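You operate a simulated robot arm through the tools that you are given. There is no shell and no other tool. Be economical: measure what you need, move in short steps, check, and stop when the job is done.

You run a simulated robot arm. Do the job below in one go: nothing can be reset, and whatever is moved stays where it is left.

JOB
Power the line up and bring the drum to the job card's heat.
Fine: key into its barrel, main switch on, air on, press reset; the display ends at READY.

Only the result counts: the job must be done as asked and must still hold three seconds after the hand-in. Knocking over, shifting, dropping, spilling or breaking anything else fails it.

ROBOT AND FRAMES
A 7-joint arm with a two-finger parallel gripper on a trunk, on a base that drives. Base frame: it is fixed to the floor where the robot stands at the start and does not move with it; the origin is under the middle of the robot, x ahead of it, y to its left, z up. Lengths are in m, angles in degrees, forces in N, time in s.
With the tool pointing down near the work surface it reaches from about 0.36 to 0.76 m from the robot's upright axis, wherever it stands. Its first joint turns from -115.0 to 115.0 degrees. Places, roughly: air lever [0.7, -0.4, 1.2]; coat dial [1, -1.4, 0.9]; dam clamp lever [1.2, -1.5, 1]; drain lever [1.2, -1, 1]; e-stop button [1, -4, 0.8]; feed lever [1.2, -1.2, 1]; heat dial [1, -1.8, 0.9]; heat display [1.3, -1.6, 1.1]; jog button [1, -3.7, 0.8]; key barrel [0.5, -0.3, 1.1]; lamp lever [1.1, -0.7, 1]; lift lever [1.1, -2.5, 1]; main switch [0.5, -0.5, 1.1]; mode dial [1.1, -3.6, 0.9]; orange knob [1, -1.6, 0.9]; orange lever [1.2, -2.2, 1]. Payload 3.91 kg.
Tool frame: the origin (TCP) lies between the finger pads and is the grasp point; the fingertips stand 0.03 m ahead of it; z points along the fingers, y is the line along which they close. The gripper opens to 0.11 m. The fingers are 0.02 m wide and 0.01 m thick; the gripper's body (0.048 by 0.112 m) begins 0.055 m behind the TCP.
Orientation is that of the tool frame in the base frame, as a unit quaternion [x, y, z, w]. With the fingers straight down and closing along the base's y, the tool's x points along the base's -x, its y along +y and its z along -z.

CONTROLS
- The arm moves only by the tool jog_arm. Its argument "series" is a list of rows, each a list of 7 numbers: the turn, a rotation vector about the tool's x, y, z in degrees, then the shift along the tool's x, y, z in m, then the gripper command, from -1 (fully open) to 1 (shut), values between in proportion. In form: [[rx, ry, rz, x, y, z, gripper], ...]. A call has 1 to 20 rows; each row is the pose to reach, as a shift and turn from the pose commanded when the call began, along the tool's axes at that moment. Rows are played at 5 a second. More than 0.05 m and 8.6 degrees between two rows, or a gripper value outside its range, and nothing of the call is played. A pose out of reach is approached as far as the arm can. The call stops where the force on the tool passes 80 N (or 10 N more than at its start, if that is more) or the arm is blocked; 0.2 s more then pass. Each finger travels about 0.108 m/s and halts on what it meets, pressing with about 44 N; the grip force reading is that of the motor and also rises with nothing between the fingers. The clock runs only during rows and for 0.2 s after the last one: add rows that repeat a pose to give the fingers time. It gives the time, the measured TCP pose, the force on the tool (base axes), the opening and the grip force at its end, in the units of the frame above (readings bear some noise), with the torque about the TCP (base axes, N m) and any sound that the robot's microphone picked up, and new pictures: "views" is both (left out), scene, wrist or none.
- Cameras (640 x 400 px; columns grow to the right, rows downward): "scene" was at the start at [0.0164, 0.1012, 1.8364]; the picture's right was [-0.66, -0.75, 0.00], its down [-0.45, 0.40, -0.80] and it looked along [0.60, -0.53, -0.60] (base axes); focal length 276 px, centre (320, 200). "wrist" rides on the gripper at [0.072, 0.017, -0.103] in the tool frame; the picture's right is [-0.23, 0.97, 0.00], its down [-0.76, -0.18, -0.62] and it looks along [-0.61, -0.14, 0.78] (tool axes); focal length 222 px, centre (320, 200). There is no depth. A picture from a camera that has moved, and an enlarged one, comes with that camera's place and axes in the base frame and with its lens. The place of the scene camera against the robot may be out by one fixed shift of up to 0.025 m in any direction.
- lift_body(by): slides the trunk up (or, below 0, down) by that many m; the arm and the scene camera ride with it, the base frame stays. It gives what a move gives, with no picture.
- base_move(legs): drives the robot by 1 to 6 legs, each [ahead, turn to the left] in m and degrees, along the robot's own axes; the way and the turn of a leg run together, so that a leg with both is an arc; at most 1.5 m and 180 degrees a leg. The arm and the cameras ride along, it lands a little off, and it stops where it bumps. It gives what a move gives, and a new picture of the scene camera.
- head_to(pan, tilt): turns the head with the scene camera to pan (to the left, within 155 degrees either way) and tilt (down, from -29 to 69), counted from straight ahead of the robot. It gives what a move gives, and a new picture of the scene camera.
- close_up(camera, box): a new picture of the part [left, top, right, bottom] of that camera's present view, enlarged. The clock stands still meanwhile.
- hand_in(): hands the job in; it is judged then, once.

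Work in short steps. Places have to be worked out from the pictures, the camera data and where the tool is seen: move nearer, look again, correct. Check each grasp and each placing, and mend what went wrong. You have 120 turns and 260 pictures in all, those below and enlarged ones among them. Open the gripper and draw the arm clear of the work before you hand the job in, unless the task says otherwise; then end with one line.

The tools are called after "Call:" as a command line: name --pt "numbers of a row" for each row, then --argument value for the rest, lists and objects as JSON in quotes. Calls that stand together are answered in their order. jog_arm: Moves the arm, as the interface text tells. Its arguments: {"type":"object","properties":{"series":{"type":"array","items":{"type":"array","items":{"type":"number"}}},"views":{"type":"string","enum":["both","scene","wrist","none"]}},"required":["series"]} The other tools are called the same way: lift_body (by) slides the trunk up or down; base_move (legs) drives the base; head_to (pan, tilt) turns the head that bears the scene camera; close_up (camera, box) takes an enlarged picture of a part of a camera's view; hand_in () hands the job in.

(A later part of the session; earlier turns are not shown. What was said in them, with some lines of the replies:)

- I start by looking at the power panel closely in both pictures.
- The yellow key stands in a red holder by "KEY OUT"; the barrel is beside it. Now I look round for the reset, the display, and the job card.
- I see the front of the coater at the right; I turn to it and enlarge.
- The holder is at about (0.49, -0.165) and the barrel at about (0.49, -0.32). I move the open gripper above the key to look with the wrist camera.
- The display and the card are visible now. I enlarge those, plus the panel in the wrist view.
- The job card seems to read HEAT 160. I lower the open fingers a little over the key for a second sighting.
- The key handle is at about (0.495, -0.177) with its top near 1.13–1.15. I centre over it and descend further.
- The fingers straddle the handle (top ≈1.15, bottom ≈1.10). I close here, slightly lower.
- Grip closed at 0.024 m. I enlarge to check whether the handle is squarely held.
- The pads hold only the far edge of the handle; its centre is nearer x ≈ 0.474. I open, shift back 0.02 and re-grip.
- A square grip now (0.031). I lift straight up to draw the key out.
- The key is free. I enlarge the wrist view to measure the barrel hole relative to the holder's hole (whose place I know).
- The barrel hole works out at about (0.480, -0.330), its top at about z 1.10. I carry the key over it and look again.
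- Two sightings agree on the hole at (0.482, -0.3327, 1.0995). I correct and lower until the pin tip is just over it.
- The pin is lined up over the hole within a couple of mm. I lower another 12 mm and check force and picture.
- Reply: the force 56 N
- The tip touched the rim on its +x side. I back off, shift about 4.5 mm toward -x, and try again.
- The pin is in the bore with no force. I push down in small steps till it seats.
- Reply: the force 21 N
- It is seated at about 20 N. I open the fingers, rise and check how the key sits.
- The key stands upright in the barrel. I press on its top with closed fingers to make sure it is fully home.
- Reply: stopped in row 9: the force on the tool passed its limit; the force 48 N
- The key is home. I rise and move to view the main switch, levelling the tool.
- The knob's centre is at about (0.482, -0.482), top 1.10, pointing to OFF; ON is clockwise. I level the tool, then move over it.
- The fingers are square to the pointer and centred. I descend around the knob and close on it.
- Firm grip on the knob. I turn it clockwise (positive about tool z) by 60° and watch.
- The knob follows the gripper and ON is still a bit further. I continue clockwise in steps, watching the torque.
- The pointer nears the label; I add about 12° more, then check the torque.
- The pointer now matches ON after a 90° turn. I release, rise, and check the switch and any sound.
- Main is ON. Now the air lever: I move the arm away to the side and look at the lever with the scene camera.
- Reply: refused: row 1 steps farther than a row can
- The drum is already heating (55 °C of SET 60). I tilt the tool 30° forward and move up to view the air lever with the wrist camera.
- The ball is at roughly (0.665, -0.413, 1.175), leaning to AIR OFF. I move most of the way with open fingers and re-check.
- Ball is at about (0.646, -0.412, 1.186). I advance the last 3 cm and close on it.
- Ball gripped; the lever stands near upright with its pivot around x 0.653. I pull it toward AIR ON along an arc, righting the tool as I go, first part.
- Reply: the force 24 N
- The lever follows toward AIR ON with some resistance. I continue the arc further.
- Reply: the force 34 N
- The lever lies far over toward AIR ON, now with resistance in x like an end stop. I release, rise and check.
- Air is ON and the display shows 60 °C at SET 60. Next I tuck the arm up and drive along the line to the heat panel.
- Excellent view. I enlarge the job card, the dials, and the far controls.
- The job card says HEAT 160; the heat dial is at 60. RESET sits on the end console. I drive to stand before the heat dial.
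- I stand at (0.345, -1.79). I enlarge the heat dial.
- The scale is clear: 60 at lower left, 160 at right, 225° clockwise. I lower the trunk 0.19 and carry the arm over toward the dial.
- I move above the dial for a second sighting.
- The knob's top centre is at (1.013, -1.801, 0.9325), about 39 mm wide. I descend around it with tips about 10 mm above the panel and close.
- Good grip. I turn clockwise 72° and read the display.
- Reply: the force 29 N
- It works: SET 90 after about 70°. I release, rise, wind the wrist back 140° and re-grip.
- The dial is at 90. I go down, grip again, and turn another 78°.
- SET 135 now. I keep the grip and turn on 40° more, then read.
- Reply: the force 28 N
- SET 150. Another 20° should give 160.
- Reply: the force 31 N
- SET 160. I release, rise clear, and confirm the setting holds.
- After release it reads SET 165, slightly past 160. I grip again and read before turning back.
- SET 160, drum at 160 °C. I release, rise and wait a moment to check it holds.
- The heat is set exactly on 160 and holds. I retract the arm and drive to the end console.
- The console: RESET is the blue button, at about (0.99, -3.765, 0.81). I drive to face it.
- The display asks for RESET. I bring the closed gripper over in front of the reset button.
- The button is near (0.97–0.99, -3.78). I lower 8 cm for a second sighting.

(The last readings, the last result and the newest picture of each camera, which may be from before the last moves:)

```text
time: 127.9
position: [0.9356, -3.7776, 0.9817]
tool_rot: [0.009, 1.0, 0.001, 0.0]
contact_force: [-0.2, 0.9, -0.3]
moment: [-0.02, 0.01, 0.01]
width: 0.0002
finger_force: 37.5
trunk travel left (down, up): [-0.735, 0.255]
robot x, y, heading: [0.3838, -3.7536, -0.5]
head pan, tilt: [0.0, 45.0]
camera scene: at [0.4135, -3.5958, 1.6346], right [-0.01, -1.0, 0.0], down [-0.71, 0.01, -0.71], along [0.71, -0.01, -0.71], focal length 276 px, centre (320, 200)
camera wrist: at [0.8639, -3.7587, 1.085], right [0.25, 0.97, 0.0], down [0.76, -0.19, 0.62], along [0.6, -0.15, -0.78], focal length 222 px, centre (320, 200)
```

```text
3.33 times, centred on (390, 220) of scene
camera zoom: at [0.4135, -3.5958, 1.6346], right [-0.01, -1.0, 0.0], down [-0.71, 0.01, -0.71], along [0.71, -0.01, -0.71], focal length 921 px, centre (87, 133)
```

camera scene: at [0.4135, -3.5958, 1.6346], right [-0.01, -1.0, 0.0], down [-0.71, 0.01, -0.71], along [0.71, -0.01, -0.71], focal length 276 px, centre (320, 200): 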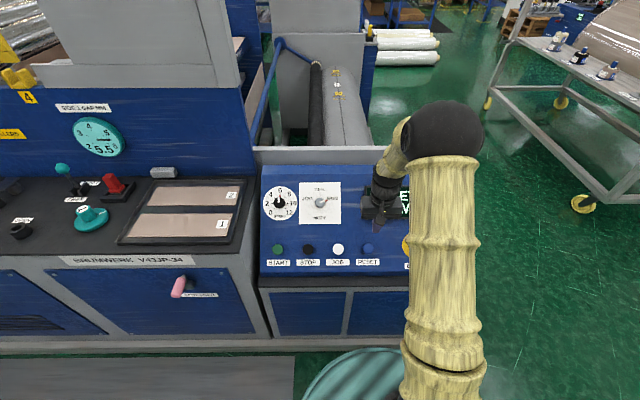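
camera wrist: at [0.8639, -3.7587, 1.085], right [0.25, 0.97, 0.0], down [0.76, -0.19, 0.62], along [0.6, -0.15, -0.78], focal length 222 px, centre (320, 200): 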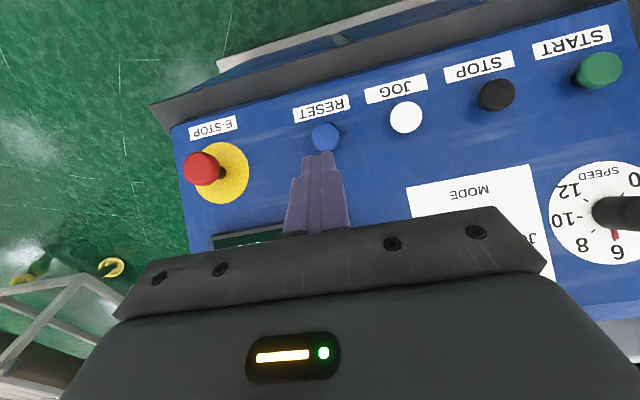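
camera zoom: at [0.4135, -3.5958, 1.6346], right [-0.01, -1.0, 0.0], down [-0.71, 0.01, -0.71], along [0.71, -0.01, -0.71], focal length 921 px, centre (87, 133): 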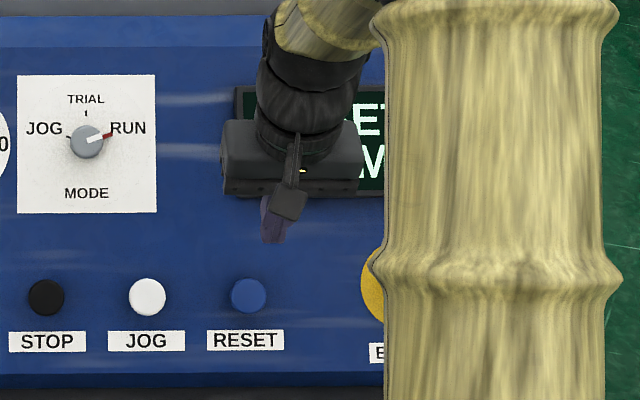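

Two sightings agree: button face at (0.982, -3.781, 0.793), panel sloped about 38°. I tilt the tool to the panel's normal and move to a 4 cm standoff.

Call:
jog_arm --pt "0 -7.2 0 0 -0.003 0 1" --pt "0 -14.4 0 0 -0.003 0 1" --pt "0 -21.6 0 0 -0.003 0.01 1" --pt "0 -28.8 0 0 -0.003 0.03 1" --pt "0 -36 0 -0.002 -0.003 0.06 1" --pt "0 -36 0 -0.003 -0.003 0.095 1" --pt "0 -36 0 -0.003 -0.003 0.125 1" --pt "0 -36 0 -0.003 -0.003 0.125 1"

Call:
close_up --camera "scene" --box '[320, 160, 460, 280]'

Call:
close_up --camera "wrist" --box '[220, 40, 420, 200]'

```text
time: 129.7
position: [0.9379, -3.7792, 0.8568]
tool_rot: [0.009, 0.951, -0.004, 0.309]
contact_force: [0.4, 0.2, 0.8]
moment: [-0.03, -0.04, -0.01]
width: 0.0002
finger_force: 38.0
trunk travel left (down, up): [-0.735, 0.255]
robot x, y, heading: [0.3776, -3.7533, -0.5]
head pan, tilt: [0.0, 45.0]
camera scene: at [0.4136, -3.5959, 1.6346], right [-0.01, -1.0, 0.0], down [-0.71, 0.01, -0.71], along [0.71, -0.01, -0.71], focal length 276 px, centre (320, 200)
camera wrist: at [0.8202, -3.7611, 0.8979], right [0.2, 0.97, 0.13], down [0.25, -0.18, 0.95], along [0.95, -0.16, -0.27], focal length 222 px, centre (320, 200)
```

scene: 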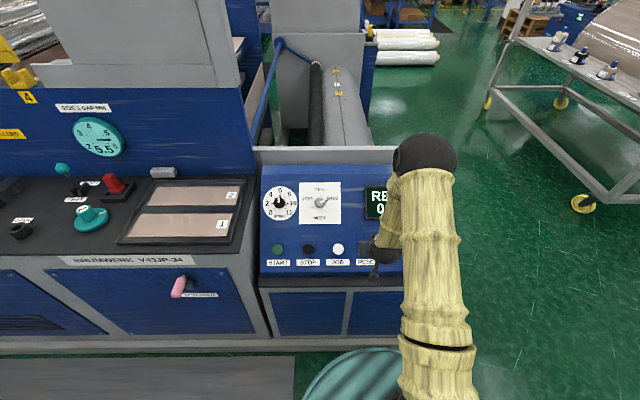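
wrist: 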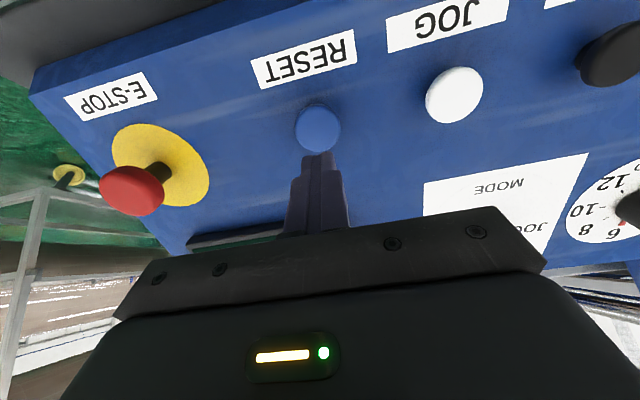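

```text
3.33 times, centred on (390, 220) of scene
camera zoom: at [0.4136, -3.5959, 1.6346], right [-0.01, -1.0, 0.0], down [-0.71, 0.01, -0.71], along [0.71, -0.01, -0.71], focal length 921 px, centre (87, 133)
```

zoom: 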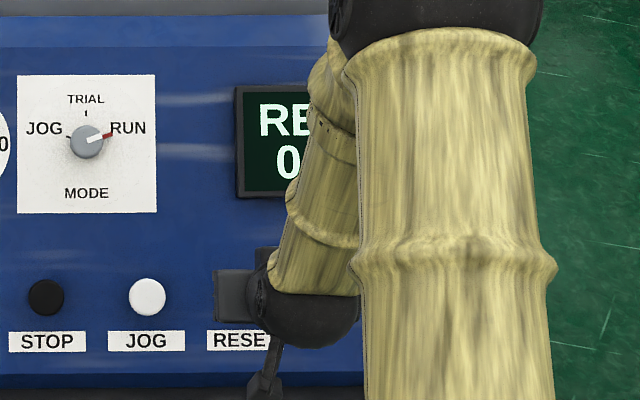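

```text
2.50 times, centred on (320, 120) of wrist
camera zoom: at [0.8202, -3.7611, 0.8979], right [0.2, 0.97, 0.13], down [0.25, -0.18, 0.95], along [0.95, -0.16, -0.27], focal length 555 px, centre (320, 400)
```

zoom: 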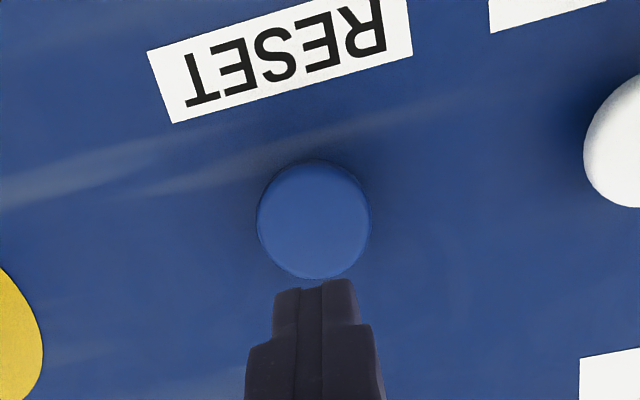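

The tip needs 4 mm sideways and about 5 cm advance to touch. I advance and press in small steps.

Call:
jog_arm --pt "0 0 0 0.004 -0.003 0.02 1" --pt "0 0 0 0.004 -0.003 0.04 1" --pt "0 0 0 0.004 -0.003 0.046 1" --pt "0 0 0 0.004 -0.003 0.05 1" --pt "0 0 0 0.004 -0.003 0.053 1" --pt "0 0 0 0.004 -0.003 0.056 1" --pt "0 0 0 0.004 -0.003 0.059 1" --pt "0 0 0 0.004 -0.003 0.061 1"

Call:
close_up --camera "scene" --box '[320, 160, 460, 280]'

```text
time: 131.5
position: [0.9711, -3.7846, 0.8057]
tool_rot: [0.01, 0.951, -0.004, 0.31]
contact_force: [-0.8, -0.8, 4.2]
moment: [-0.01, -0.09, -0.04]
width: 0.0001
finger_force: 38.0
trunk travel left (down, up): [-0.735, 0.255]
robot x, y, heading: [0.3799, -3.7551, -0.4]
head pan, tilt: [0.0, 45.0]
heard: click
camera scene: at [0.4132, -3.596, 1.6346], right [-0.01, -1.0, 0.0], down [-0.71, 0.01, -0.71], along [0.71, -0.01, -0.71], focal length 276 px, centre (320, 200)
camera wrist: at [0.853, -3.7649, 0.8464], right [0.2, 0.97, 0.13], down [0.25, -0.18, 0.95], along [0.95, -0.16, -0.27], focal length 222 px, centre (320, 200)
```

scene: 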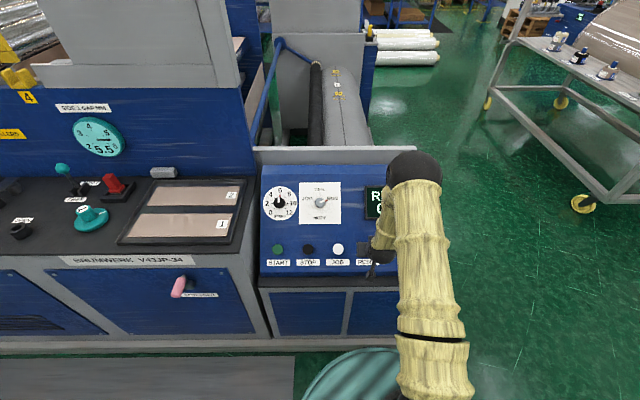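
wrist: 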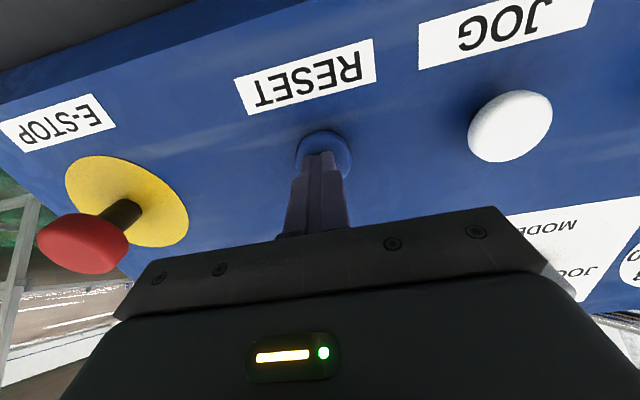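

```text
3.33 times, centred on (390, 220) of scene
camera zoom: at [0.4132, -3.596, 1.6346], right [-0.01, -1.0, 0.0], down [-0.71, 0.01, -0.71], along [0.71, -0.01, -0.71], focal length 921 px, centre (87, 133)
```

zoom: 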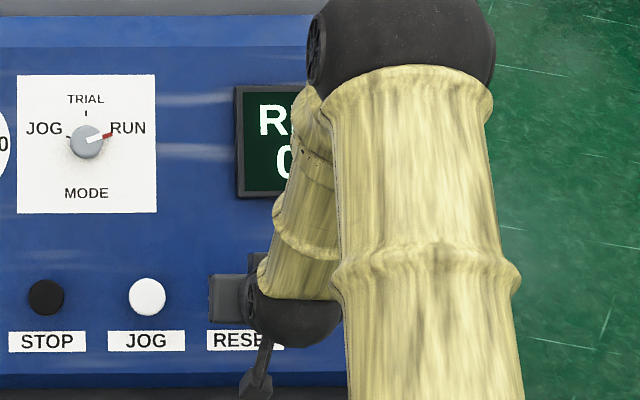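

A click was heard. I draw back along the tool axis and read the display.

Call:
jog_arm --pt "0 0 0 0 0 -0.03 1" --pt "0 0 0 0 0 -0.06 1" --pt "0 0 0 0.01 0 -0.1 1" --pt "0 0 0 0.01 0 -0.14 0.3" --pt "0 0 0 0.01 -0.04 -0.17 0" --pt "0 0 0 0.01 -0.085 -0.18 -0.5" --pt "0 0 0 0.01 -0.13 -0.19 -0.5" --pt "0 0 0 0.01 -0.17 -0.2 -0.5" --pt "0 0 0 0.01 -0.21 -0.21 -0.5" --pt "0 0 0 0.01 -0.25 -0.22 -0.5" --views "scene"

Call:
close_up --camera "scene" --box '[250, 150, 450, 280]'

```text
time: 133.7
position: [0.8286, -4.0316, 0.9782]
tool_rot: [0.01, 0.951, -0.003, 0.309]
contact_force: [-0.2, 0.4, -0.4]
moment: [-0.01, 0.03, -0.01]
width: 0.0826
finger_force: 0.0
trunk travel left (down, up): [-0.735, 0.255]
robot x, y, heading: [0.3825, -3.7568, -0.5]
head pan, tilt: [0.0, 45.0]
camera scene: at [0.4129, -3.5971, 1.6347], right [-0.01, -1.0, 0.0], down [-0.71, 0.01, -0.71], along [0.71, -0.01, -0.71], focal length 276 px, centre (320, 200)
```

scene: 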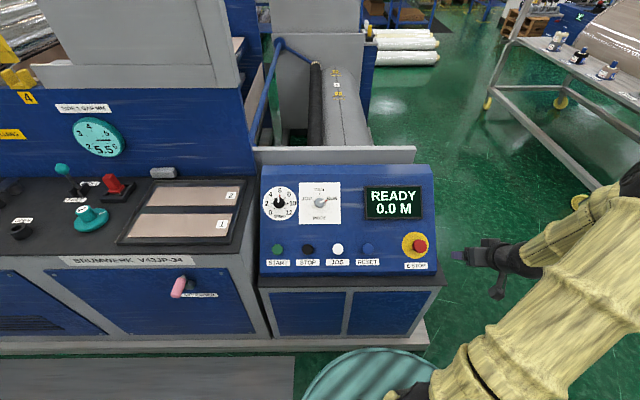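

```text
3.08 times, centred on (350, 215) of scene
camera zoom: at [0.4129, -3.5971, 1.6347], right [-0.01, -1.0, 0.0], down [-0.71, 0.01, -0.71], along [0.71, -0.01, -0.71], focal length 850 px, centre (228, 154)
```

zoom: 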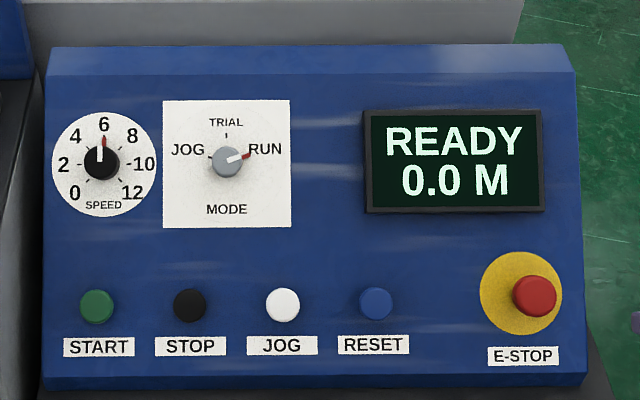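

READY. One last look at the heat display before handing in.

Call:
head_to --pan 60 --tilt 22

Call:
close_up --camera "scene" --box '[120, 80, 320, 220]'

```text
time: 135.0
position: [0.8296, -4.0308, 0.9783]
tool_rot: [0.009, 0.951, -0.003, 0.309]
contact_force: [-0.8, -0.1, -0.6]
moment: [-0.03, 0.02, 0.0]
width: 0.0825
finger_force: 0.0
trunk travel left (down, up): [-0.735, 0.255]
robot x, y, heading: [0.3788, -3.756, -0.6]
head pan, tilt: [60.0, 22.0]
camera scene: at [0.3795, -3.5153, 1.67], right [0.86, -0.51, 0.0], down [-0.19, -0.32, -0.93], along [0.47, 0.8, -0.37], focal length 276 px, centre (320, 200)
```

scene: 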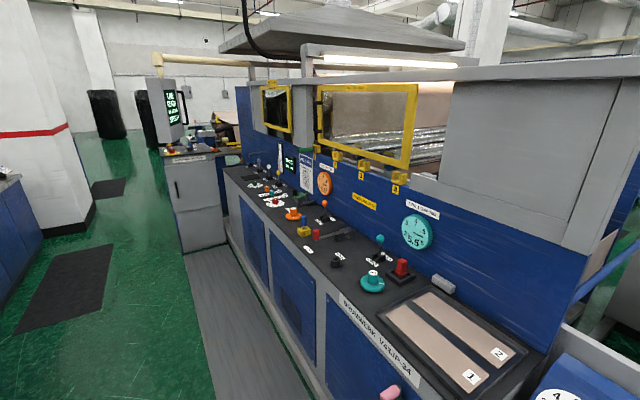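

```text
2.86 times, centred on (220, 150) of scene
camera zoom: at [0.3795, -3.5153, 1.67], right [0.86, -0.51, 0.0], down [-0.19, -0.32, -0.93], along [0.47, 0.8, -0.37], focal length 789 px, centre (606, 343)
```

zoom: 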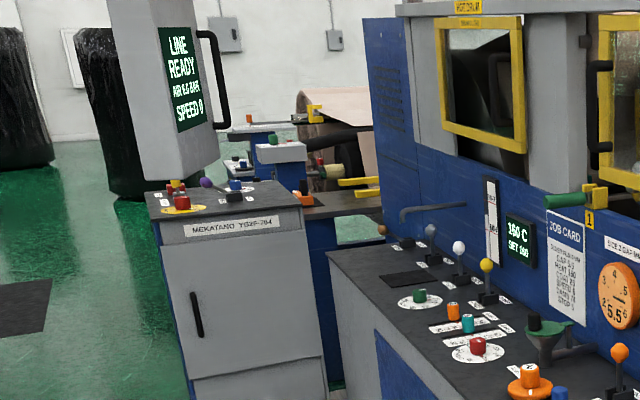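

The pendant reads LINE READY and the heat display 160 °C / SET 160; the arm is clear and the gripper open, so I hand in.

Call:
hand_in

```text
The job is handed in.
```

The line is powered up: key in its barrel, main switch and air on, reset pressed, and the display reads READY with the drum at 160 °C, set to the job card's 160.
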